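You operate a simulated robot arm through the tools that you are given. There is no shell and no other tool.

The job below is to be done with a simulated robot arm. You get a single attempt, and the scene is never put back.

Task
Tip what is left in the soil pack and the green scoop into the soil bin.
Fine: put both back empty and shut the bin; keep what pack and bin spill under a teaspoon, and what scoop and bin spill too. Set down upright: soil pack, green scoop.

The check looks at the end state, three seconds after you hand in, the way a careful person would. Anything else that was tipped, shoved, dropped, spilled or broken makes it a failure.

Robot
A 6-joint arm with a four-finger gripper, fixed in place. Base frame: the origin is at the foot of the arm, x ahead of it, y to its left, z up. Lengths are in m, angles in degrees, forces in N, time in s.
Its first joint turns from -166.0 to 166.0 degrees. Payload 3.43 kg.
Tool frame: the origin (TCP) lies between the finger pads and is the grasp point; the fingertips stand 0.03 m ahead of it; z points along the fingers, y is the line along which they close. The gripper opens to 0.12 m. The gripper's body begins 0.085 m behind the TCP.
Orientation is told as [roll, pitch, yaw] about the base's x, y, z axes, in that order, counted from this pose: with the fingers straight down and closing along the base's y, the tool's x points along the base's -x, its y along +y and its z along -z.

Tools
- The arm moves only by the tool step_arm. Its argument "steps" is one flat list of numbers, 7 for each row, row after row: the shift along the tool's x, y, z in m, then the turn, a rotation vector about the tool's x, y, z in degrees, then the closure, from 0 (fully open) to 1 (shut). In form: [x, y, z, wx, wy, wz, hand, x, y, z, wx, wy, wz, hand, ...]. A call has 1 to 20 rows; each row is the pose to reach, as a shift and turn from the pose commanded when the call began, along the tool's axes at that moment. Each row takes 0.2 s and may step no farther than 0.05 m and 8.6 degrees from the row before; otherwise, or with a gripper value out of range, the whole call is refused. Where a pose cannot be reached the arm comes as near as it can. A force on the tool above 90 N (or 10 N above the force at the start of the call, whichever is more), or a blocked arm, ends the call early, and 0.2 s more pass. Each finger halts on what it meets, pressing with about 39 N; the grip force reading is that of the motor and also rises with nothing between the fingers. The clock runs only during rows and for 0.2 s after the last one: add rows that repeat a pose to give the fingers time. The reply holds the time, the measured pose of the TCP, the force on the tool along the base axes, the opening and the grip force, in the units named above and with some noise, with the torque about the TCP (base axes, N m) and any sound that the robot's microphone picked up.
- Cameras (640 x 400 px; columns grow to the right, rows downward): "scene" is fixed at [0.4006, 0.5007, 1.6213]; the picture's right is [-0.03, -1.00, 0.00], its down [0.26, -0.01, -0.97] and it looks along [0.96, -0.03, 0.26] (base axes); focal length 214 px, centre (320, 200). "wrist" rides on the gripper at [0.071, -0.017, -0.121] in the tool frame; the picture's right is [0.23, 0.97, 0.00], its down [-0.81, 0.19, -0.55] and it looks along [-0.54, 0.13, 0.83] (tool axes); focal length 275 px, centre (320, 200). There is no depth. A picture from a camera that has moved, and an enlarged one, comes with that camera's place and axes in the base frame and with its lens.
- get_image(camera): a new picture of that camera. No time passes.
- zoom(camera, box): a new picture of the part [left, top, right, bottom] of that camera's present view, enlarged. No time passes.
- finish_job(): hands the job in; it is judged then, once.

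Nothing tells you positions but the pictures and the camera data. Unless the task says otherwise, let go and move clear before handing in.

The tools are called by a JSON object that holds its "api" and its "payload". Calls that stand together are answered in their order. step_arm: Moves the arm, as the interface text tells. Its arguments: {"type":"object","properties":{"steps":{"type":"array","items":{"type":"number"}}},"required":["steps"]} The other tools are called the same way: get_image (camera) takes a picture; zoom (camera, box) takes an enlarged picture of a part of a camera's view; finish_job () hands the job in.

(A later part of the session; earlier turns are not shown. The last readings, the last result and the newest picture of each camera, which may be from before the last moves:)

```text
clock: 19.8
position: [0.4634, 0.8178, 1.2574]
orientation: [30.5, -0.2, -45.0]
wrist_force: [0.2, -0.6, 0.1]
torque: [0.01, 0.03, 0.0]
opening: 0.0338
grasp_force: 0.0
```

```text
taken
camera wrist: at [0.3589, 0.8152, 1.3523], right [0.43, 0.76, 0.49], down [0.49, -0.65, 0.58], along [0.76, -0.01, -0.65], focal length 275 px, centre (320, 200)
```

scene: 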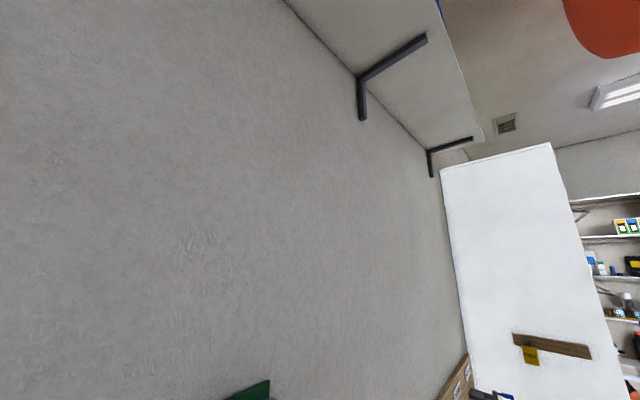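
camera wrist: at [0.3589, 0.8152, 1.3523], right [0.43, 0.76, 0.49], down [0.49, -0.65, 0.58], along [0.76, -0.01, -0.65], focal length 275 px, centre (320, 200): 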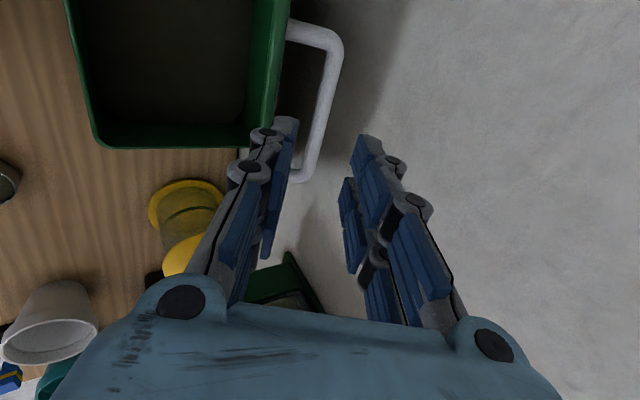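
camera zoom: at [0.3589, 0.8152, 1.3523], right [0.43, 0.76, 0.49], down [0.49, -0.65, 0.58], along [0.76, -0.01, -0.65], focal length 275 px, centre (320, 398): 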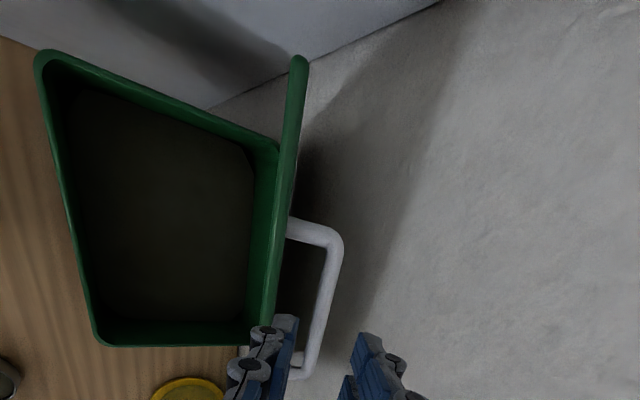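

The lid holds at about 70° and the bin mouth is clear. Next is the pack: I'll withdraw towards the right front of it, tool pointing down, then look.

{"api": "step_arm", "payload": {"steps": [-0.0222, -0.0297, -0.0166, 3.4, 0, 0, 0.72, -0.0444, -0.0593, -0.0331, 6.8, 0, 0, 0.6, -0.0667, -0.089, -0.0497, 10.2, 0, 0, 0.5, -0.0889, -0.1187, -0.0662, 13.6, 0, 0, 0.4, -0.1111, -0.1483, -0.0828, 17, 0, 0, 0.3, -0.1333, -0.178, -0.0993, 20.3, 0, 0, 0.2, -0.1556, -0.2077, -0.1159, 23.7, 0, 0, 0.1, -0.1778, -0.2373, -0.1324, 27.1, 0, 0, 0, -0.2, -0.267, -0.149, 30.5, 0, 0, 0, -0.2, -0.267, -0.149, 30.5, 0, 0, 0]}}

{"api": "zoom", "payload": {"camera": "wrist", "box": [0, 0, 640, 4]}}

{"api": "get_image", "payload": {"camera": "wrist"}}

{"api": "zoom", "payload": {"camera": "scene", "box": [0, 396, 640, 400]}}

```text
clock: 22.0
position: [0.3891, 0.4568, 1.2504]
orientation: [0.1, -0.1, -45.0]
wrist_force: [0.5, 0.2, 0.1]
torque: [0.02, 0.01, 0.0]
opening: 0.12
grasp_force: 0.0
```

```text
1.00 times, centred on (320, 2) of wrist (not enlarged: the box is as wide or as high as the picture)
camera zoom: at [0.3281, 0.4952, 1.3717], right [0.53, 0.85, 0.0], down [0.71, -0.44, 0.56], along [0.47, -0.29, -0.83], focal length 275 px, centre (320, 398)
```

zoom: 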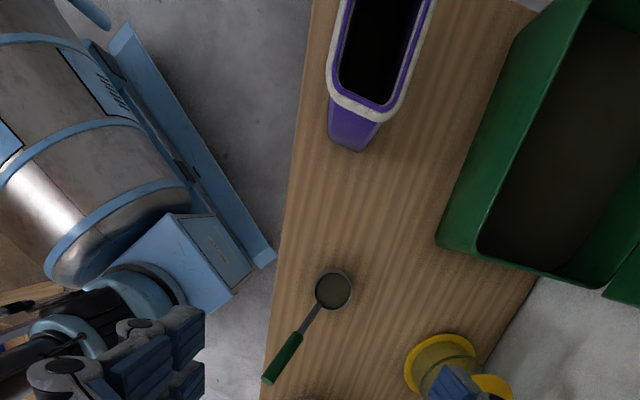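

```text
taken
camera wrist: at [0.3281, 0.4952, 1.3717], right [0.53, 0.85, 0.0], down [0.71, -0.44, 0.56], along [0.47, -0.29, -0.83], focal length 275 px, centre (320, 200)
```

wrist: 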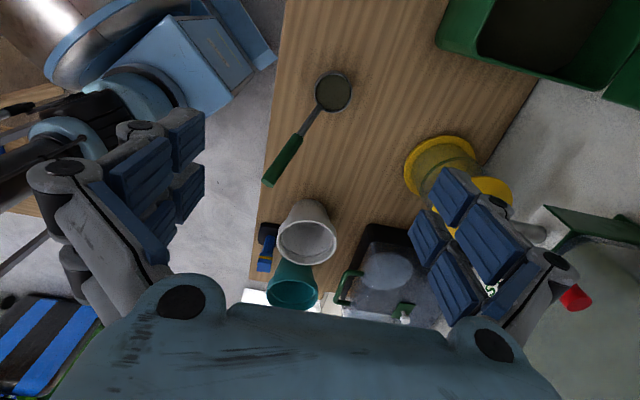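

```text
1.00 times, centred on (320, 398) of scene (not enlarged: the box is as wide or as high as the picture)
camera zoom: at [0.4006, 0.5007, 1.6213], right [-0.03, -1.0, 0.0], down [0.26, -0.01, -0.97], along [0.96, -0.03, 0.26], focal length 214 px, centre (320, 2)
```

zoom: 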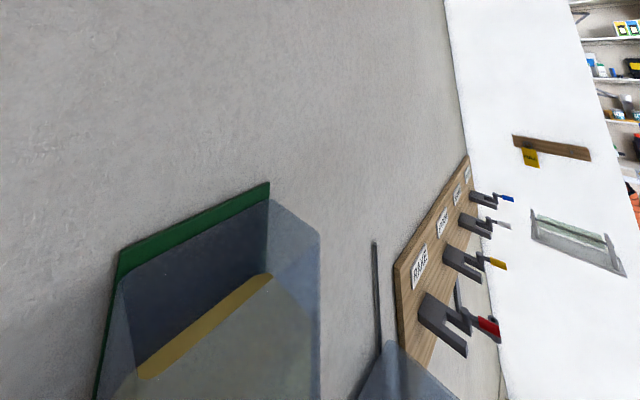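

The pack rim is near z≈0.985, centred around U≈0.604, V≈0.28. I'll tilt the tool to point towards +V and 30° down, so the fingers can take its broad faces from the side.

{"api": "step_arm", "payload": {"steps": [0.0065, 0.0008, 0.025, 0, 7.5, 0, 0, 0.013, 0.0015, 0.05, 0, 15, 0, 0, 0.0195, 0.0023, 0.075, 0, 22.5, 0, 0, 0.026, 0.003, 0.1, 0, 30, 0, 0, 0.0325, 0.0038, 0.125, 0, 37.5, 0, 0, 0.039, 0.0045, 0.15, 0, 45, 0, 0, 0.0455, 0.0053, 0.175, 0, 52.5, 0, 0, 0.052, 0.006, 0.2, 0, 60, 0, 0, 0.052, 0.006, 0.2, 0, 60, 0, 0]}}

{"api": "get_image", "payload": {"camera": "wrist"}}

{"api": "zoom", "payload": {"camera": "wrist", "box": [0, 0, 640, 4]}}

```text
clock: 24.0
position: [0.3566, 0.4992, 1.0475]
orientation: [0.0, 59.8, -44.9]
wrist_force: [0.3, -0.1, -0.5]
torque: [-0.01, 0.0, -0.03]
opening: 0.1202
grasp_force: 0.1
```

```text
taken
camera wrist: at [0.3937, 0.4387, 1.1709], right [0.61, 0.77, 0.2], down [0.76, -0.49, -0.42], along [-0.23, 0.41, -0.88], focal length 275 px, centre (320, 200)
```

wrist: 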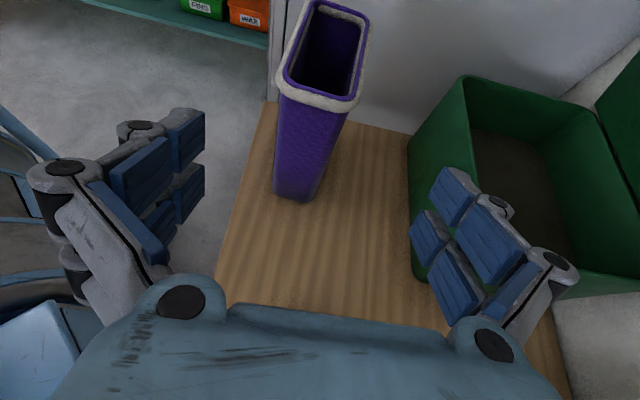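

```text
1.00 times, centred on (320, 2) of wrist (not enlarged: the box is as wide or as high as the picture)
camera zoom: at [0.3937, 0.4387, 1.1709], right [0.61, 0.77, 0.2], down [0.76, -0.49, -0.42], along [-0.23, 0.41, -0.88], focal length 275 px, centre (320, 398)
```

zoom: 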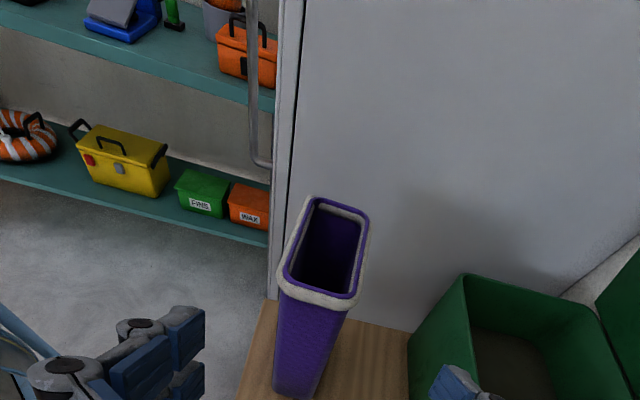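

The pack is now clear: centre about (U 0.600, V 0.274), rim z≈1.00, roughly 7×14 cm at the rim. I'll slide the open fingers along its two broad faces, below the rim.

{"api": "step_arm", "payload": {"steps": [-0.014, -0.0025, 0.02, 0, 0, 0, 0, -0.0284, -0.005, 0.045, 0, 0, 0, 0, -0.0284, -0.005, 0.075, 0, 0, 0, 0, -0.0284, -0.005, 0.105, 0, 0, 0, 0, -0.0284, -0.005, 0.13, 0, 0, 0, 0, -0.0284, -0.005, 0.13, 0, 0, 0, 0]}}

{"api": "get_image", "payload": {"camera": "wrist"}}

```text
clock: 25.4
position: [0.285, 0.5641, 0.9606]
orientation: [0.0, 59.8, -45.0]
wrist_force: [-0.1, 0.2, -0.7]
torque: [0.01, 0.01, 0.02]
opening: 0.1197
grasp_force: 0.1
```

```text
taken
camera wrist: at [0.3212, 0.504, 1.083], right [0.61, 0.77, 0.2], down [0.76, -0.49, -0.42], along [-0.23, 0.41, -0.88], focal length 275 px, centre (320, 200)
```

wrist: 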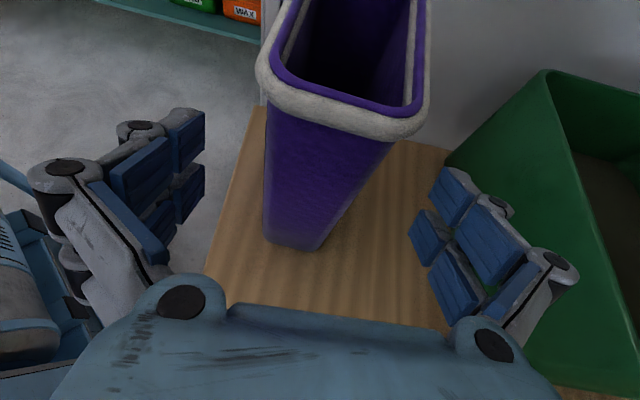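

The fingers are centred on the pack in U. I'll advance the last 6.5 cm, then check before closing.

{"api": "step_arm", "payload": {"steps": [0, 0, 0.02, 0, 0, 0, 0, 0, 0, 0.04, 0, 0, 0, 0, 0, 0, 0.055, 0, 0, 0, 0, 0, 0, 0.065, 0, 0, 0, 0, 0, 0, 0.065, 0, 0, 0, 0]}}

{"api": "get_image", "payload": {"camera": "wrist"}}

```text
clock: 26.6
position: [0.2452, 0.604, 0.9256]
orientation: [0.0, 59.8, -45.0]
wrist_force: [0.6, 0.6, -0.6]
torque: [0.02, -0.01, 0.0]
opening: 0.1201
grasp_force: 0.0
```

```text
taken
camera wrist: at [0.2821, 0.5437, 1.0501], right [0.61, 0.77, 0.2], down [0.76, -0.49, -0.42], along [-0.23, 0.41, -0.88], focal length 275 px, centre (320, 200)
```

wrist: 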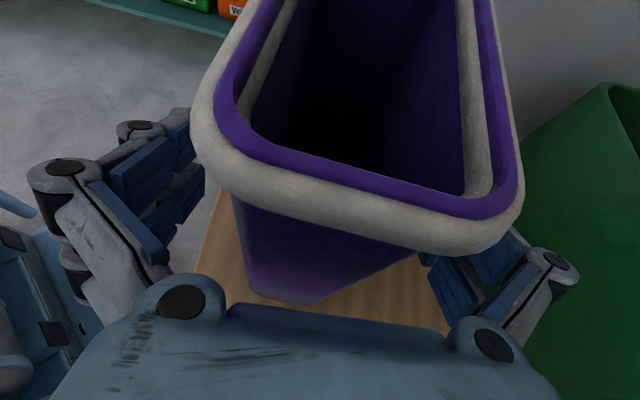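

The fingers straddle the pack below the rim with clearance. I'll close on it.

{"api": "step_arm", "payload": {"steps": [0, 0, 0, 0, 0, 0, 0.2, 0, 0, 0, 0, 0, 0, 0.35, 0, 0, 0, 0, 0, 0, 0.5, 0, 0, 0, 0, 0, 0, 0.8, 0, 0, 0, 0, 0, 0, 1, 0, 0, 0, 0, 0, 0, 1]}}

{"api": "get_image", "payload": {"camera": "wrist"}}

```text
clock: 28.0
position: [0.2445, 0.6037, 0.9283]
orientation: [0.0, 59.8, -45.0]
wrist_force: [0.3, 0.0, 6.3]
torque: [-0.12, 0.33, -0.19]
opening: 0.062
grasp_force: 38.9
```

```text
taken
camera wrist: at [0.2821, 0.5435, 1.0504], right [0.61, 0.77, 0.2], down [0.76, -0.49, -0.42], along [-0.23, 0.41, -0.88], focal length 275 px, centre (320, 200)
```

wrist: 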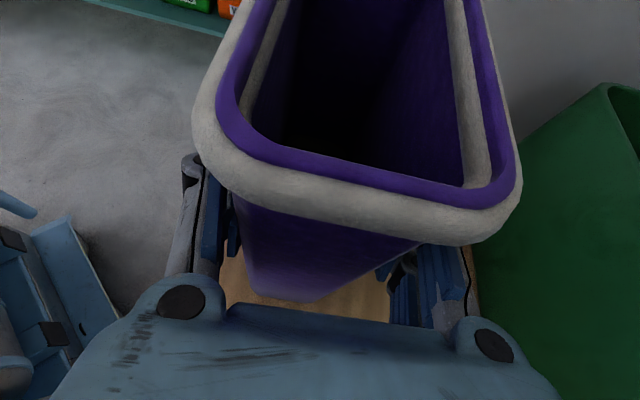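

I have the pack with 62 mm between the pads. I'll lift it straight up a few centimetres and check the weight and any tilt.

{"api": "step_arm", "payload": {"steps": [0.0086, 0, -0.005, 0, 0, 0, 1, 0.0173, 0, -0.0101, 0, 0, 0, 1, 0.0259, 0, -0.0151, 0, 0, 0, 1, 0.0346, 0, -0.0201, 0, 0, 0, 1, 0.0346, 0, -0.0201, 0, 0, 0, 1]}}

{"api": "get_image", "payload": {"camera": "wrist"}}

```text
clock: 29.2
position: [0.2453, 0.6035, 0.9667]
orientation: [0.0, 59.7, -45.0]
wrist_force: [0.6, 0.0, -3.1]
torque: [-0.02, -0.07, -0.02]
opening: 0.0619
grasp_force: 38.8
```

```text
taken
camera wrist: at [0.2814, 0.5441, 1.0899], right [0.61, 0.77, 0.2], down [0.76, -0.49, -0.42], along [-0.23, 0.41, -0.88], focal length 275 px, centre (320, 200)
```

wrist: 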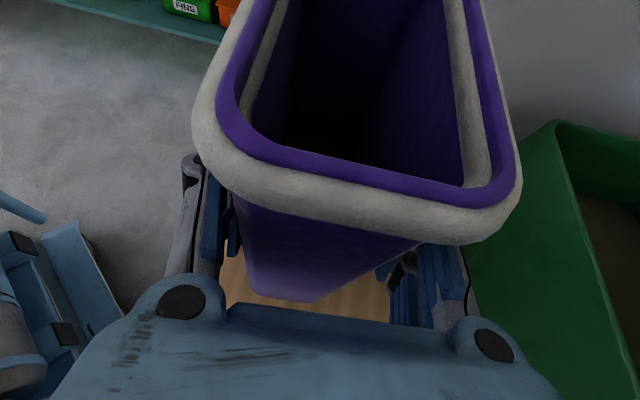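

The pack weighs about 3 N and hangs steadily. I'll raise it clear of the bin, then carry it over the front part of the bin mouth, keeping it upright.

{"api": "step_arm", "payload": {"steps": [0.0353, 0, -0.0205, 0, 0, 0, 1, 0.0705, 0, -0.041, 0, 0, 0, 1, 0.1058, 0, -0.0616, 0, 0, 0, 1, 0.141, 0, -0.0821, 0, 0, 0, 1, 0.1763, 0, -0.1026, 0, 0, 0, 1, 0.1783, 0.04, -0.0992, 0, 0, 0, 1, 0.1803, 0.08, -0.0957, 0, 0, 0, 1, 0.1823, 0.12, -0.0923, 0, 0, 0, 1, 0.1843, 0.165, -0.0888, 0, 0, 0, 1, 0.1843, 0.165, -0.0888, 0, 0, 0, 1]}}

{"api": "get_image", "payload": {"camera": "wrist"}}

{"api": "zoom", "payload": {"camera": "wrist", "box": [636, 0, 640, 400]}}

```text
clock: 31.4
position: [0.3505, 0.7368, 1.1719]
orientation: [0.0, 59.7, -45.1]
wrist_force: [0.0, 0.0, -4.0]
torque: [-0.04, -0.08, -0.04]
opening: 0.0616
grasp_force: 38.3
```

```text
taken
camera wrist: at [0.3877, 0.6745, 1.2944], right [0.61, 0.77, 0.2], down [0.76, -0.49, -0.42], along [-0.23, 0.41, -0.88], focal length 275 px, centre (320, 200)
```

wrist: 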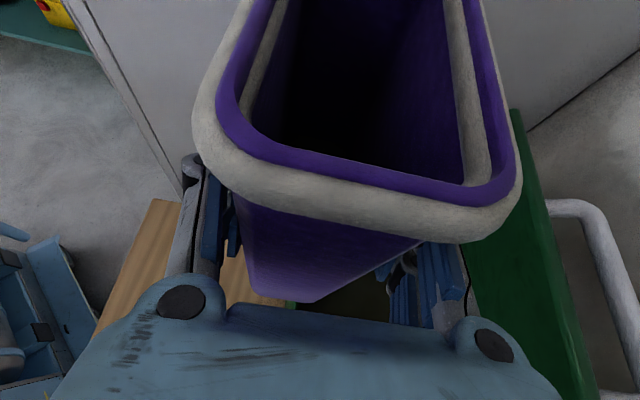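

```text
1.00 times, centred on (638, 200) of wrist (not enlarged: the box is as wide or as high as the picture)
camera zoom: at [0.3877, 0.6745, 1.2944], right [0.61, 0.77, 0.2], down [0.76, -0.49, -0.42], along [-0.23, 0.41, -0.88], focal length 275 px, centre (2, 200)
```

zoom: 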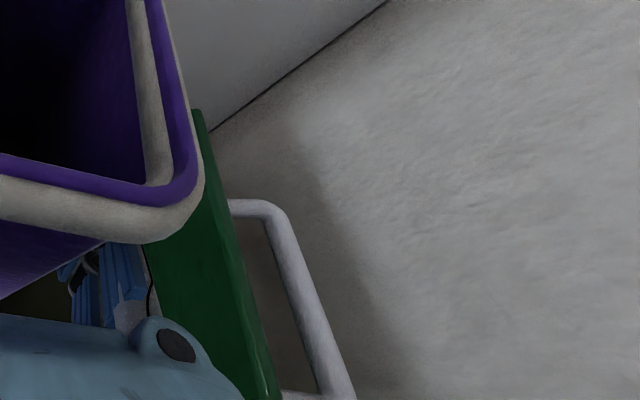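

The pack is over the bin mouth and the lid's front edge is about 3 cm beyond where the rim will swing. I'll bring the tool horizontal, which leans the pack 30° towards the gripper, still short of pouring.

{"api": "step_arm", "payload": {"steps": [0, 0, 0, 0, 5, 0, 1, 0, 0, 0, 0, 10, 0, 1, 0, 0, 0, 0, 15, 0, 1, 0, 0, 0, 0, 20, 0, 1, 0, 0, 0, 0, 25, 0, 1, 0, 0, 0, 0, 30, 0, 1, 0, 0, 0, 0, 30, 0, 1]}}

{"api": "get_image", "payload": {"camera": "wrist"}}

{"api": "zoom", "payload": {"camera": "wrist", "box": [636, 0, 640, 400]}}

```text
clock: 33.0
position: [0.3512, 0.7329, 1.1711]
orientation: [-0.9, 89.9, -45.8]
wrist_force: [-0.6, 0.1, -3.1]
torque: [-0.09, -0.09, 0.03]
opening: 0.0615
grasp_force: 39.5
```

```text
taken
camera wrist: at [0.4246, 0.636, 1.2433], right [0.69, 0.69, 0.23], down [0.53, -0.26, -0.81], along [-0.5, 0.68, -0.54], focal length 275 px, centre (320, 200)
```

wrist: 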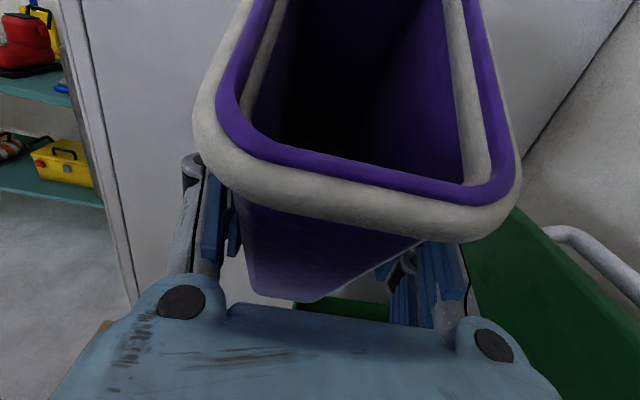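

```text
1.00 times, centred on (638, 200) of wrist (not enlarged: the box is as wide or as high as the picture)
camera zoom: at [0.4246, 0.636, 1.2433], right [0.69, 0.69, 0.23], down [0.53, -0.26, -0.81], along [-0.5, 0.68, -0.54], focal length 275 px, centre (2, 200)
```

zoom: 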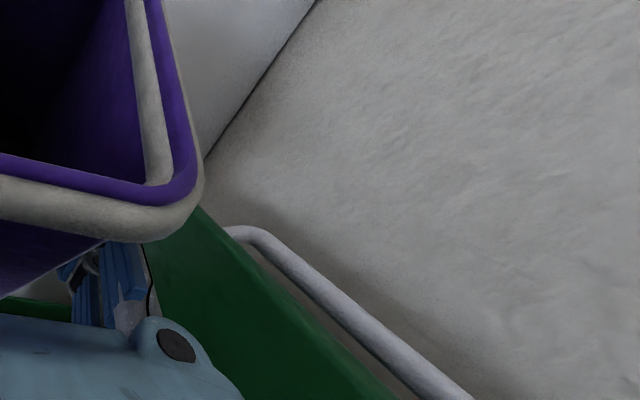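

Tool is horizontal and nothing has come out yet. I'll roll the pack about the tool axis towards +U to 60°, lowering a little as I go.

{"api": "step_arm", "payload": {"steps": [0, 0, 0, 0, 0, 6, 1, 0, 0, 0, 0, 0, 12, 1, 0, 0, 0, 0, 0, 18, 1, -0.005, 0, 0, 0, 0, 24, 1, -0.01, 0, 0, 0, 0, 30, 1, -0.018, 0, 0, 0, 0, 36, 1, -0.026, 0, 0, 0, 0, 42, 1, -0.034, 0, 0, 0, 0, 48, 1, -0.042, 0, 0, 0, 0, 54, 1, -0.05, 0, 0, 0, 0, 60, 1, -0.05, 0, 0, 0, 0, 60, 1]}}

{"api": "get_image", "payload": {"camera": "wrist"}}

{"api": "zoom", "payload": {"camera": "wrist", "box": [636, 0, 640, 400]}}

```text
clock: 35.4
position: [0.3502, 0.7326, 1.1208]
orientation: [-89.7, 29.8, -134.9]
wrist_force: [-0.4, 0.6, -3.0]
torque: [-0.04, -0.11, 0.0]
opening: 0.0618
grasp_force: 38.7
```

```text
taken
camera wrist: at [0.4735, 0.6854, 1.1722], right [0.49, 0.48, -0.73], down [-0.04, -0.82, -0.57], along [-0.87, 0.3, -0.38], focal length 275 px, centre (320, 200)
```

wrist: 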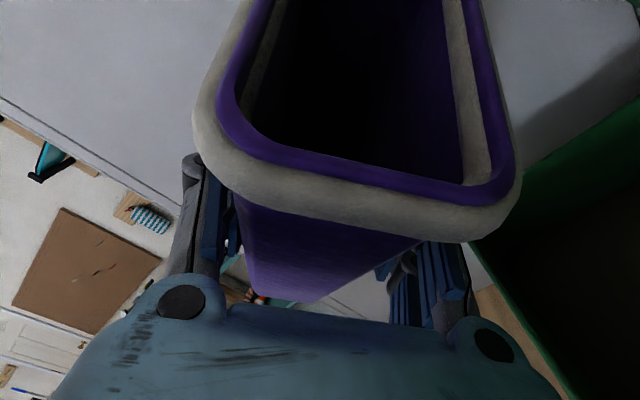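

```text
1.00 times, centred on (638, 200) of wrist (not enlarged: the box is as wide or as high as the picture)
camera zoom: at [0.4735, 0.6854, 1.1722], right [0.49, 0.48, -0.73], down [-0.04, -0.82, -0.57], along [-0.87, 0.3, -0.38], focal length 275 px, centre (2, 200)
```

zoom: 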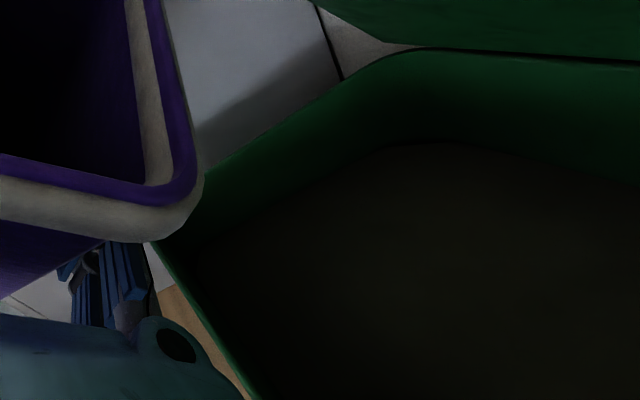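

The rim's low edge is over the bin interior. I'll continue rolling slowly through the pouring range and check.

{"api": "step_arm", "payload": {"steps": [0.001, 0.0005, 0, 0, 0, 4, 1, 0.002, 0.001, 0, 0, 0, 8, 1, 0.003, 0.0015, 0, 0, 0, 12, 1, 0.004, 0.002, 0, 0, 0, 16, 1, 0.005, 0.0025, 0, 0, 0, 20, 1, 0.006, 0.003, 0, 0, 0, 24, 1, 0.007, 0.0035, 0, 0, 0, 28, 1, 0.0075, 0.004, 0, 0, 0, 32, 1, 0.008, 0.0045, 0, 0, 0, 36, 1, 0.0087, 0.005, 0, 0, 0, 40, 1, 0.0087, 0.005, 0, 0, 0, 40, 1]}}

{"api": "zoom", "payload": {"camera": "wrist", "box": [636, 0, 640, 400]}}

{"api": "get_image", "payload": {"camera": "wrist"}}

```text
clock: 37.8
position: [0.3556, 0.7408, 1.1198]
orientation: [-93.1, 6.4, -135.6]
wrist_force: [1.0, 0.0, -2.5]
torque: [-0.04, -0.12, -0.02]
opening: 0.0616
grasp_force: 39.0
out of reach, approached as far as the arm can: row 7, 8, 9, 10, 11
```

```text
1.00 times, centred on (638, 200) of wrist (not enlarged: the box is as wide or as high as the picture)
camera zoom: at [0.4908, 0.7029, 1.1389], right [0.2, 0.27, -0.94], down [-0.18, -0.93, -0.31], along [-0.96, 0.23, -0.14], focal length 275 px, centre (2, 200)
```

zoom: 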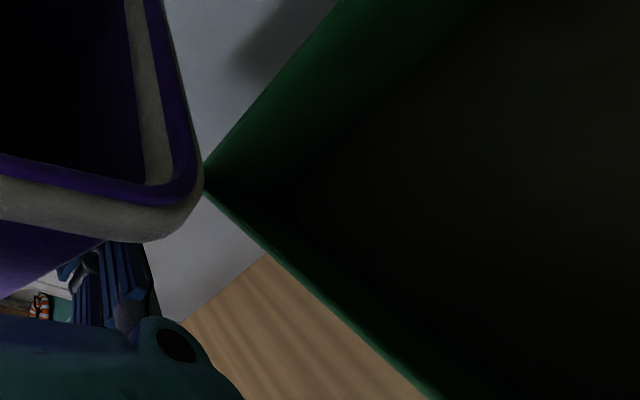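

```text
taken
camera wrist: at [0.4908, 0.7029, 1.1389], right [0.2, 0.27, -0.94], down [-0.18, -0.93, -0.31], along [-0.96, 0.23, -0.14], focal length 275 px, centre (320, 200)
```

wrist: 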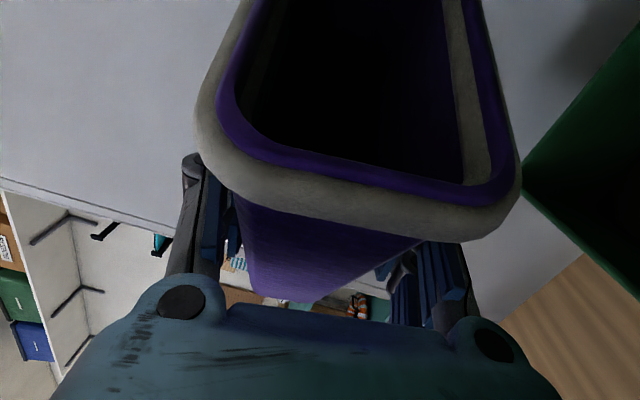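

The wrist hit a joint limit at about 84° of roll, not enough to empty the pack. I'll roll back upright, and check what reference the controller uses.

{"api": "step_arm", "payload": {"steps": [-0.002, 0, 0, 0, 0, -6, 1, -0.004, 0, 0, 0, 0, -12, 1, -0.006, 0, 0, 0, 0, -18, 1, -0.0075, 0, 0, 0, 0, -24, 1, -0.009, 0, 0, 0, 0, -30, 1, -0.01, 0, 0, 0, 0, -36, 1, -0.01, 0, 0, 0, 0, -40, 1, -0.01, 0, 0, 0, 0, -40, 1]}}

{"api": "get_image", "payload": {"camera": "wrist"}}

{"api": "zoom", "payload": {"camera": "wrist", "box": [636, 0, 640, 400]}}

```text
clock: 39.6
position: [0.3501, 0.7329, 1.1199]
orientation: [-94.5, 46.4, -138.5]
wrist_force: [0.1, -0.1, -3.2]
torque: [-0.09, -0.13, 0.02]
opening: 0.0614
grasp_force: 38.7
```

```text
taken
camera wrist: at [0.4641, 0.6704, 1.1767], right [0.6, 0.63, -0.5], down [0.06, -0.66, -0.75], along [-0.8, 0.41, -0.43], focal length 275 px, centre (320, 200)
```

wrist: 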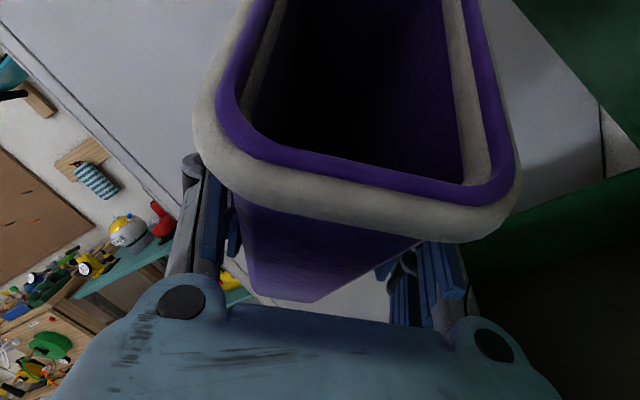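

```text
1.00 times, centred on (638, 200) of wrist (not enlarged: the box is as wide or as high as the picture)
camera zoom: at [0.4641, 0.6704, 1.1767], right [0.6, 0.63, -0.5], down [0.06, -0.66, -0.75], along [-0.8, 0.41, -0.43], focal length 275 px, centre (2, 200)
```

zoom: 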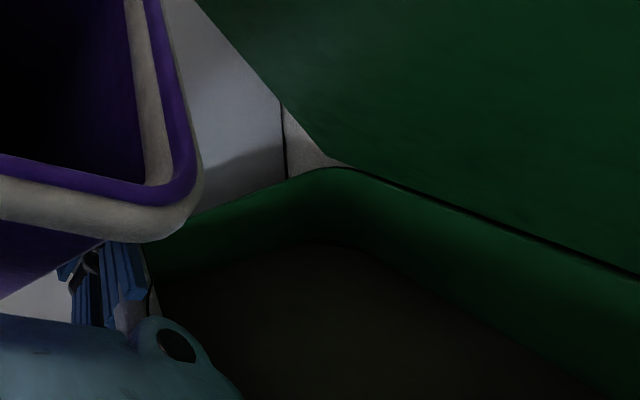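

The arm keeps its clipped pose as reference, which is good to know. I'll return the pack upright along a single rotation and raise it. I plan to set it back down and regrip it with the wrist turned 180°, so the pour has the full joint range.

{"api": "step_arm", "payload": {"steps": [0.0055, -0.0052, 0.0004, -1.55, -3.97, -5.29, 1, 0.011, -0.0104, 0.0008, -3.1, -7.94, -10.58, 1, 0.0163, -0.0155, 0.0012, -4.65, -11.91, -15.87, 1, 0.0218, -0.0207, 0.0016, -6.2, -15.88, -21.16, 1, 0.0272, -0.0258, 0.002, -7.75, -19.85, -26.44, 1, 0.0326, -0.031, 0.0025, -9.3, -23.82, -31.73, 1, 0.038, -0.0361, 0.0029, -10.86, -27.79, -37.02, 1, 0.0435, -0.0413, 0.0033, -12.41, -31.76, -42.31, 1, 0.0435, -0.0413, 0.0033, -12.41, -31.76, -42.31, 1]}}

{"api": "get_image", "payload": {"camera": "wrist"}}

```text
clock: 41.6
position: [0.3522, 0.7329, 1.1814]
orientation: [0.1, 59.7, -45.0]
wrist_force: [0.0, -1.1, -2.4]
torque: [-0.03, -0.02, 0.0]
opening: 0.0618
grasp_force: 39.2
```

```text
taken
camera wrist: at [0.3877, 0.6729, 1.3029], right [0.61, 0.77, 0.2], down [0.76, -0.49, -0.42], along [-0.23, 0.41, -0.88], focal length 275 px, centre (320, 200)
```

wrist: 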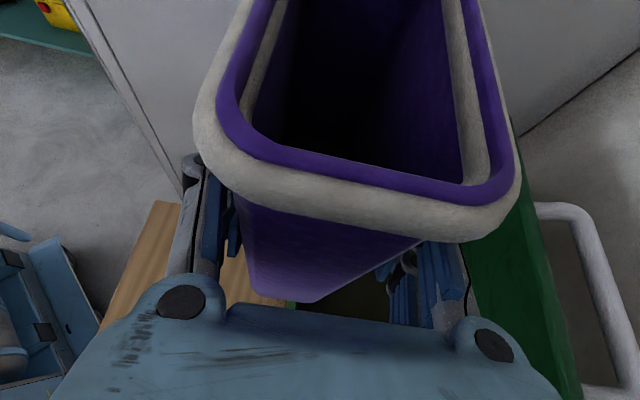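

Upright again. I'll carry the pack back over its original spot and lower it gently to the bench.

{"api": "step_arm", "payload": {"steps": [-0.0019, -0.042, -0.0033, 0, 0, 0, 1, -0.0038, -0.084, -0.0066, 0, 0, 0, 1, -0.0057, -0.125, -0.0098, 0, 0, 0, 1, -0.0076, -0.167, -0.0131, 0, 0, 0, 1, -0.0448, -0.167, 0.0085, 0, 0, 0, 1, -0.0819, -0.167, 0.0302, 0, 0, 0, 1, -0.1191, -0.167, 0.0518, 0, 0, 0, 1, -0.1562, -0.167, 0.0734, 0, 0, 0, 1, -0.1847, -0.167, 0.09, 0, 0, 0, 1, -0.2063, -0.167, 0.1026, 0, 0, 0, 1, -0.2176, -0.167, 0.1091, 0, 0, 0, 1, -0.2227, -0.167, 0.1122, 0, 0, 0, 1, -0.2253, -0.167, 0.1137, 0, 0, 0, 1, -0.2253, -0.167, 0.1137, 0, 0, 0, 1]}}

{"api": "get_image", "payload": {"camera": "wrist"}}

```text
clock: 44.6
position: [0.2423, 0.6043, 0.9283]
orientation: [-0.2, 59.9, -45.1]
wrist_force: [-0.3, -0.3, -2.9]
torque: [-0.07, -0.08, -0.04]
opening: 0.0614
grasp_force: 39.0
```

```text
taken
camera wrist: at [0.2793, 0.5437, 1.0516], right [0.61, 0.77, 0.2], down [0.76, -0.49, -0.42], along [-0.23, 0.41, -0.88], focal length 275 px, centre (320, 200)
```

wrist: 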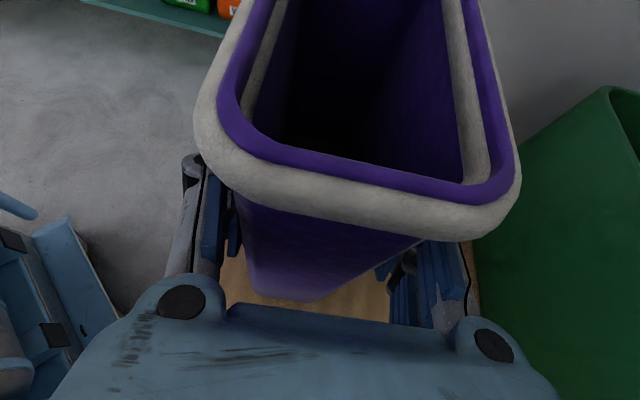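

Almost down: the camera position reads 1.3 mm above where I picked it up. I'll lower those last 2 mm, then open.

{"api": "step_arm", "payload": {"steps": [-0.0009, 0, 0.0005, 0, 0, 0, 1, -0.0017, 0, 0.001, 0, 0, 0, 1, -0.0017, 0, 0.001, 0, 0, 0, 1]}}

```text
clock: 45.4
position: [0.242, 0.6042, 0.9282]
orientation: [0.0, 60.0, -45.2]
wrist_force: [0.3, 1.7, 28.8]
torque: [-0.01, 1.22, -0.07]
opening: 0.0613
grasp_force: 38.8
```

It's on the bench (29 N upward). Opening the fingers and backing straight out along the tool axis.

{"api": "step_arm", "payload": {"steps": [0, 0, 0, 0, 0, 0, 0.8, 0, 0, 0, 0, 0, 0, 0.4, 0, 0, 0, 0, 0, 0, 0, 0, 0, 0, 0, 0, 0, 0, 0, 0, 0, 0, 0, 0, 0]}}

{"api": "get_image", "payload": {"camera": "wrist"}}

```text
clock: 46.6
position: [0.244, 0.6039, 0.9262]
orientation: [0.0, 59.8, -45.1]
wrist_force: [0.0, 0.5, 0.3]
torque: [-0.01, 0.02, -0.01]
opening: 0.1198
grasp_force: 0.1
```

```text
taken
camera wrist: at [0.2798, 0.5436, 1.0496], right [0.61, 0.77, 0.2], down [0.76, -0.49, -0.42], along [-0.23, 0.41, -0.88], focal length 275 px, centre (320, 200)
```

wrist: 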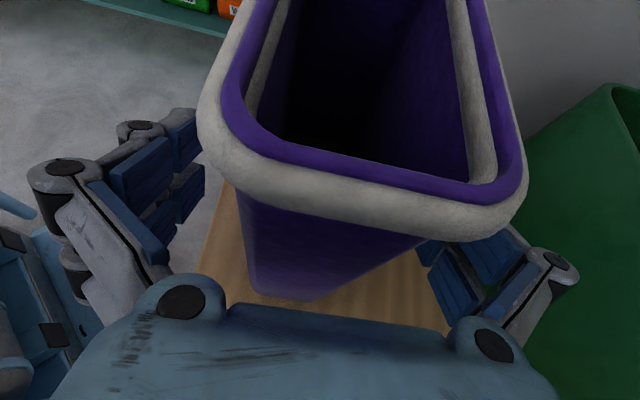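

The pack stands upright in its place. Retracting now.

{"api": "step_arm", "payload": {"steps": [0, 0, -0.03, 0, 0, 0, 0, 0, 0, -0.06, 0, 0, 0, 0, 0, 0, -0.1, 0, 0, 0, 0, 0, 0, -0.14, 0, 0, 0, 0, 0.03, 0, -0.18, 0, 0, 0, 0, 0.06, 0, -0.21, 0, 0, 0, 0, 0.06, 0, -0.21, 0, 0, 0, 0]}}

{"api": "get_image", "payload": {"camera": "wrist"}}

{"api": "zoom", "payload": {"camera": "wrist", "box": [0, 0, 640, 4]}}

```text
clock: 48.2
position: [0.3519, 0.499, 1.083]
orientation: [0.0, 59.8, -45.0]
wrist_force: [0.0, 0.6, 1.1]
torque: [0.0, 0.02, 0.01]
opening: 0.12
grasp_force: 0.1
```

```text
taken
camera wrist: at [0.3881, 0.4381, 1.206], right [0.61, 0.77, 0.2], down [0.76, -0.49, -0.42], along [-0.23, 0.41, -0.88], focal length 275 px, centre (320, 200)
```

wrist: 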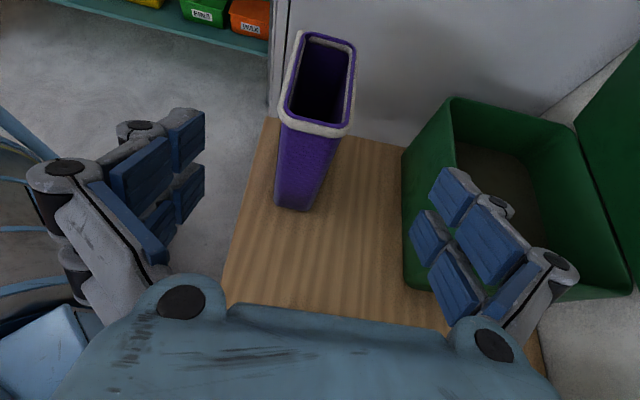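

```text
1.00 times, centred on (320, 2) of wrist (not enlarged: the box is as wide or as high as the picture)
camera zoom: at [0.3881, 0.4381, 1.206], right [0.61, 0.77, 0.2], down [0.76, -0.49, -0.42], along [-0.23, 0.41, -0.88], focal length 275 px, centre (320, 398)
```

zoom: 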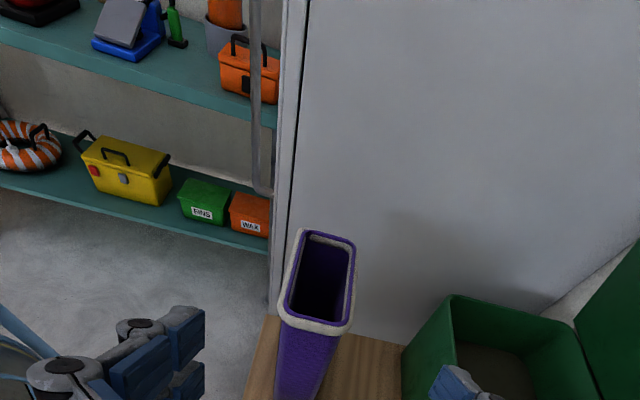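

No soil is on the bench. Next I'll turn the wrist −180° about its own axis here in free space, in two halves.

{"api": "step_arm", "payload": {"steps": [0.005, 0, -0.005, 0, 0, -8, 0, 0.01, 0, -0.01, 0, 0, -16, 0, 0.015, 0, -0.015, 0, 0, -24, 0, 0.02, 0, -0.02, 0, 0, -32, 0, 0.025, 0, -0.02, 0, 0, -40, 0, 0.03, 0, -0.02, 0, 0, -48, 0, 0.03, 0, -0.02, 0, 0, -56, 0, 0.03, 0, -0.02, 0, 0, -64, 0, 0.03, 0, -0.02, 0, 0, -72, 0, 0.03, 0, -0.02, 0, 0, -80, 0, 0.03, 0, -0.02, 0, 0, -88, 0, 0.03, 0, -0.02, 0, 0, -90, 0]}}

{"api": "get_image", "payload": {"camera": "wrist"}}

```text
clock: 50.8
position: [0.3516, 0.4959, 1.1199]
orientation: [59.8, -0.1, 45.0]
wrist_force: [-0.4, 1.7, -0.2]
torque: [0.0, 0.01, -0.02]
opening: 0.1199
grasp_force: 0.1
```

```text
taken
camera wrist: at [0.3812, 0.3652, 1.1665], right [-0.51, 0.18, 0.84], down [0.84, 0.3, 0.45], along [-0.17, 0.94, -0.31], focal length 275 px, centre (320, 200)
```

wrist: 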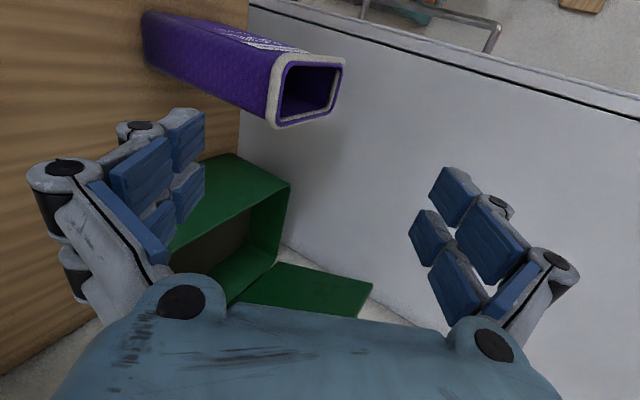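

{"api": "step_arm", "payload": {"steps": [0, 0, 0, 0, 0, -8, 0, 0, 0, 0, 0, 0, -16, 0, 0, 0, 0, 0, 0, -24, 0, 0, 0, 0, 0, 0, -32, 0, 0, 0, 0, 0, 0, -40, 0, 0, 0, 0, 0, 0, -48, 0, 0, 0, 0, 0, 0, -56, 0, 0, 0, 0, 0, 0, -64, 0, 0, 0, 0, 0, 0, -72, 0, 0, 0, 0, 0, 0, -80, 0, 0, 0, 0, 0, 0, -88, 0, 0, 0, 0, 0, 0, -90, 0]}}

{"api": "get_image", "payload": {"camera": "wrist"}}

{"api": "zoom", "payload": {"camera": "wrist", "box": [0, 0, 640, 4]}}

```text
clock: 53.4
position: [0.3516, 0.4958, 1.1183]
orientation: [-0.2, -59.8, 135.1]
wrist_force: [0.1, -0.6, 0.8]
torque: [0.0, 0.0, 0.01]
opening: 0.12
grasp_force: 0.1
```

```text
taken
camera wrist: at [0.4631, 0.4079, 1.1189], right [-0.61, -0.77, -0.2], down [-0.09, -0.19, 0.98], along [-0.79, 0.61, 0.05], focal length 275 px, centre (320, 200)
```

wrist: 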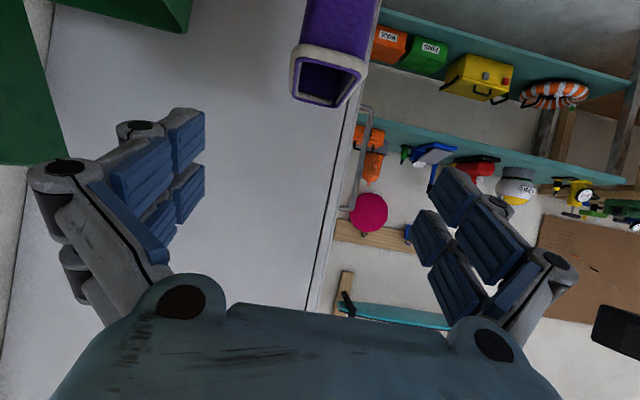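

```text
1.00 times, centred on (320, 2) of wrist (not enlarged: the box is as wide or as high as the picture)
camera zoom: at [0.4631, 0.4079, 1.1189], right [-0.61, -0.77, -0.2], down [-0.09, -0.19, 0.98], along [-0.79, 0.61, 0.05], focal length 275 px, centre (320, 398)
```

zoom: 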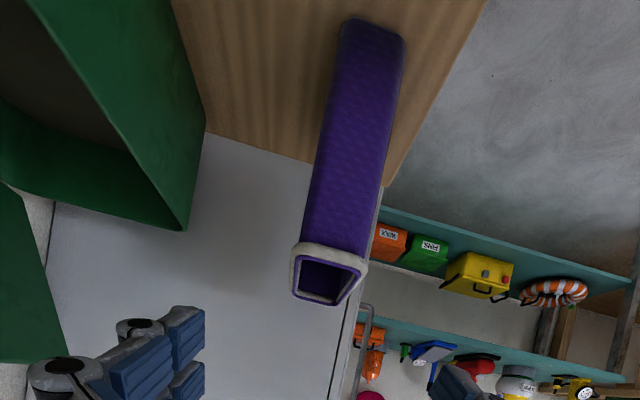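

The flipped pose is reachable. I'll line up with the pack again (camera now underneath) and advance partway.

{"api": "step_arm", "payload": {"steps": [0.03, 0, 0, 0, 0, 0, 0, 0.06, 0, 0, 0, 0, 0, 0, 0.089, 0, 0, 0, 0, 0, 0, 0.089, 0, 0.04, 0, 0, 0, 0, 0.089, 0, 0.08, 0, 0, 0, 0, 0.089, 0, 0.12, 0, 0, 0, 0, 0.089, 0, 0.155, 0, 0, 0, 0, 0.089, 0, 0.155, 0, 0, 0, 0]}}

{"api": "get_image", "payload": {"camera": "wrist"}}

```text
clock: 55.2
position: [0.2899, 0.5587, 0.9654]
orientation: [0.1, -59.8, 134.8]
wrist_force: [-0.5, -0.6, -0.2]
torque: [-0.02, 0.03, 0.01]
opening: 0.1201
grasp_force: 0.0
```

```text
taken
camera wrist: at [0.4009, 0.4715, 0.9643], right [-0.61, -0.77, -0.2], down [-0.09, -0.18, 0.98], along [-0.79, 0.61, 0.05], focal length 275 px, centre (320, 200)
```

wrist: 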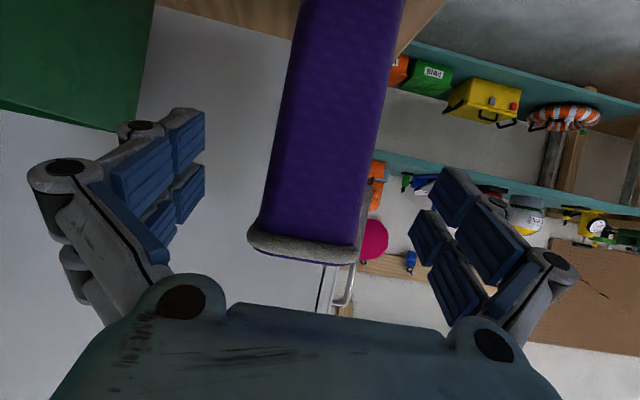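

The pack's side face is centred between the fingers. Advancing the last 7 cm and closing.

{"api": "step_arm", "payload": {"steps": [0, 0, 0.025, 0, 0, 0, 0, 0, 0, 0.05, 0, 0, 0, 0, 0, 0, 0.0745, 0, 0, 0, 0, 0, 0, 0.0745, 0, 0, 0, 0, 0, 0, 0.0745, 0, 0, 0, 0.25, 0, 0, 0.0745, 0, 0, 0, 0.45, 0, 0, 0.0745, 0, 0, 0, 0.8, 0, 0, 0.0745, 0, 0, 0, 1, 0, 0, 0.0745, 0, 0, 0, 1]}}

{"api": "get_image", "payload": {"camera": "wrist"}}

```text
clock: 57.2
position: [0.2429, 0.6038, 0.9259]
orientation: [0.0, -59.8, 134.8]
wrist_force: [2.9, 2.3, 5.2]
torque: [0.17, 0.01, -0.1]
opening: 0.0616
grasp_force: 39.2
```

```text
taken
camera wrist: at [0.3537, 0.5155, 0.9264], right [-0.61, -0.77, -0.2], down [-0.09, -0.18, 0.98], along [-0.79, 0.61, 0.05], focal length 275 px, centre (320, 200)
```

wrist: 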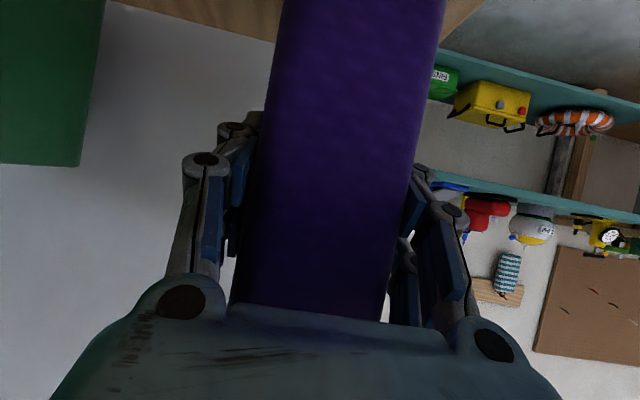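

Gripped again (61.6 mm) with the wrist turned. Lifting and carrying it back over the bin mouth.

{"api": "step_arm", "payload": {"steps": [-0.0173, 0, -0.0101, 0, 0, 0, 1, -0.0518, 0, -0.0302, 0, 0, 0, 1, -0.0907, 0, -0.0528, 0, 0, 0, 1, -0.1296, 0, -0.0755, 0, 0, 0, 1, -0.1685, 0, -0.0981, 0, 0, 0, 1, -0.2074, 0, -0.1207, 0, 0, 0, 1, -0.216, 0, -0.1258, 0, 0, 0, 1, -0.2179, -0.0425, -0.1225, 0, 0, 0, 1, -0.2198, -0.085, -0.1193, 0, 0, 0, 1, -0.2216, -0.1275, -0.116, 0, 0, 0, 1, -0.2235, -0.17, -0.1128, 0, 0, 0, 1, -0.2235, -0.17, -0.1128, 0, 0, 0, 1]}}

{"api": "get_image", "payload": {"camera": "wrist"}}

```text
clock: 59.8
position: [0.3537, 0.7352, 1.1774]
orientation: [0.2, -59.8, 134.8]
wrist_force: [-0.3, 0.4, -3.8]
torque: [-0.05, -0.07, -0.01]
opening: 0.0615
grasp_force: 39.1
```

```text
taken
camera wrist: at [0.4649, 0.648, 1.1774], right [-0.61, -0.77, -0.2], down [-0.09, -0.18, 0.98], along [-0.79, 0.61, 0.05], focal length 275 px, centre (320, 200)
```

wrist: 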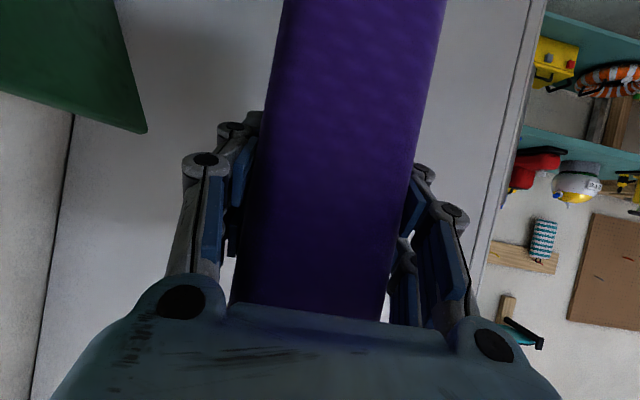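

Pitching the tool to horizontal again over the bin.

{"api": "step_arm", "payload": {"steps": [0, 0, 0, 0, -6, 0, 1, 0, 0, 0, 0, -12, 0, 1, 0, 0, 0, 0, -18, 0, 1, 0, 0, 0, 0, -24, 0, 1, 0, 0, 0, 0, -30, 0, 1, 0, 0, 0, 0, -30, 0, 1]}}

{"api": "get_image", "payload": {"camera": "wrist"}}

```text
clock: 61.2
position: [0.3521, 0.7352, 1.1777]
orientation: [8.6, -89.8, 126.3]
wrist_force: [0.3, -0.2, -3.2]
torque: [-0.1, -0.12, 0.03]
opening: 0.0617
grasp_force: 39.6
```

```text
taken
camera wrist: at [0.4505, 0.6614, 1.1062], right [-0.69, -0.69, -0.23], down [0.25, -0.53, 0.81], along [-0.68, 0.5, 0.54], focal length 275 px, centre (320, 200)
```

wrist: 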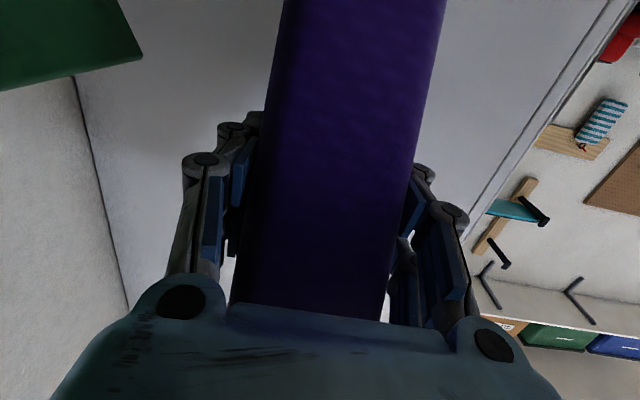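

Rolling the pack towards the bin's back, 0→60°, while lowering to z≈1.12.

{"api": "step_arm", "payload": {"steps": [0, 0, 0, 0, 0, 6, 1, 0, 0, 0, 0, 0, 12, 1, 0, 0, 0, 0, 0, 18, 1, 0.005, 0, 0, 0, 0, 24, 1, 0.01, 0, 0, 0, 0, 30, 1, 0.018, 0, 0, 0, 0, 36, 1, 0.027, 0, 0, 0, 0, 42, 1, 0.036, 0, 0, 0, 0, 48, 1, 0.046, 0, 0, 0, 0, 54, 1, 0.056, 0, 0, 0, 0, 60, 1, 0.056, 0, 0, 0, 0, 60, 1]}}

{"api": "get_image", "payload": {"camera": "wrist"}}

{"api": "zoom", "payload": {"camera": "wrist", "box": [0, 0, 4, 400]}}

```text
clock: 63.6
position: [0.354, 0.7367, 1.1201]
orientation: [89.7, -29.8, 45.1]
wrist_force: [-1.0, 0.4, -2.5]
torque: [-0.02, -0.12, -0.01]
opening: 0.0616
grasp_force: 39.0
```

```text
taken
camera wrist: at [0.4017, 0.6125, 1.0715], right [-0.49, -0.48, 0.73], down [0.82, 0.04, 0.57], along [-0.3, 0.88, 0.37], focal length 275 px, centre (320, 200)
```

wrist: 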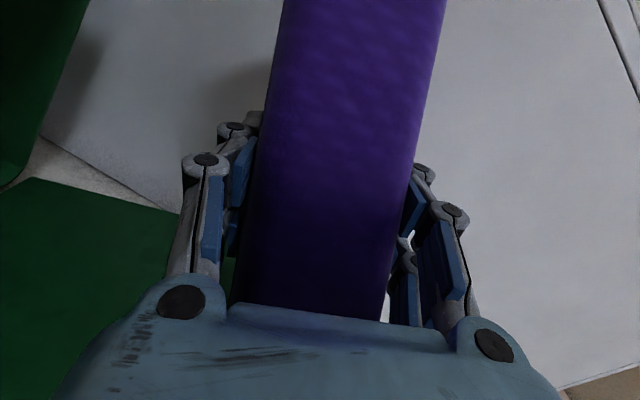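

```text
1.00 times, centred on (2, 200) of wrist (not enlarged: the box is as wide or as high as the picture)
camera zoom: at [0.4017, 0.6125, 1.0715], right [-0.49, -0.48, 0.73], down [0.82, 0.04, 0.57], along [-0.3, 0.88, 0.37], focal length 275 px, centre (638, 200)
```

zoom: 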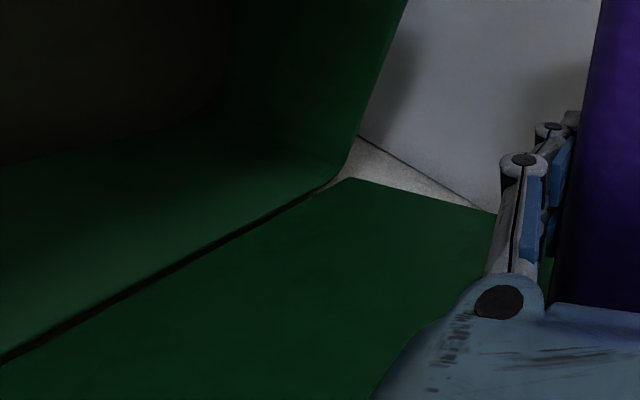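

Good. Now slowly through the pouring range, 60→104°.

{"api": "step_arm", "payload": {"steps": [0, 0, 0, 0, 0, 4, 1, 0, 0, 0, 0, 0, 8, 1, 0, 0, 0, 0, 0, 12, 1, 0, 0, 0, 0, 0, 16, 1, 0, 0, 0, 0, 0, 20, 1, 0, 0, 0, 0, 0, 24, 1, 0, 0, 0, 0, 0, 28, 1, 0, 0, 0, 0, 0, 32, 1, 0, 0, 0, 0, 0, 36, 1, 0, 0, 0, 0, 0, 40, 1, 0, 0, 0, 0, 0, 44, 1, 0, 0, 0, 0, 0, 44, 1, 0, 0, 0, 0, 0, 44, 1]}}

{"api": "get_image", "payload": {"camera": "wrist"}}

{"api": "zoom", "payload": {"camera": "wrist", "box": [0, 0, 4, 400]}}

```text
clock: 66.4
position: [0.3539, 0.7355, 1.1195]
orientation: [89.9, 14.1, 44.9]
wrist_force: [-0.4, -0.1, -2.0]
torque: [-0.04, -0.07, 0.01]
opening: 0.0614
grasp_force: 39.2
```

```text
taken
camera wrist: at [0.3867, 0.5979, 1.1226], right [0.01, 0.01, 1.0], down [0.98, 0.2, -0.01], along [-0.2, 0.98, -0.01], focal length 275 px, centre (320, 200)
```

wrist: 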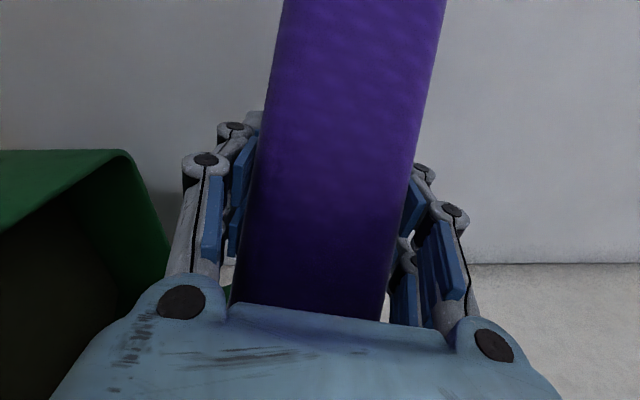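

```text
1.00 times, centred on (2, 200) of wrist (not enlarged: the box is as wide or as high as the picture)
camera zoom: at [0.3867, 0.5979, 1.1226], right [0.01, 0.01, 1.0], down [0.98, 0.2, -0.01], along [-0.2, 0.98, -0.01], focal length 275 px, centre (638, 200)
```

zoom: 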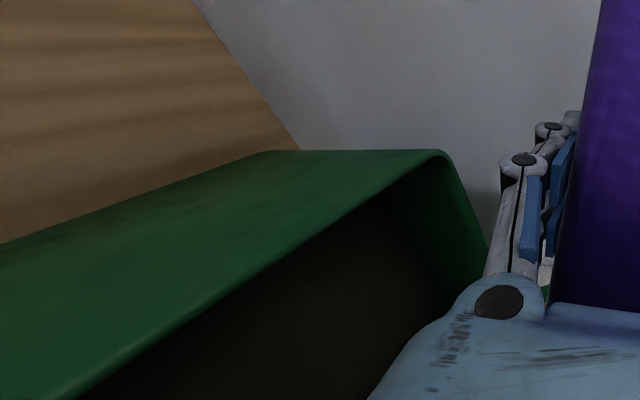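

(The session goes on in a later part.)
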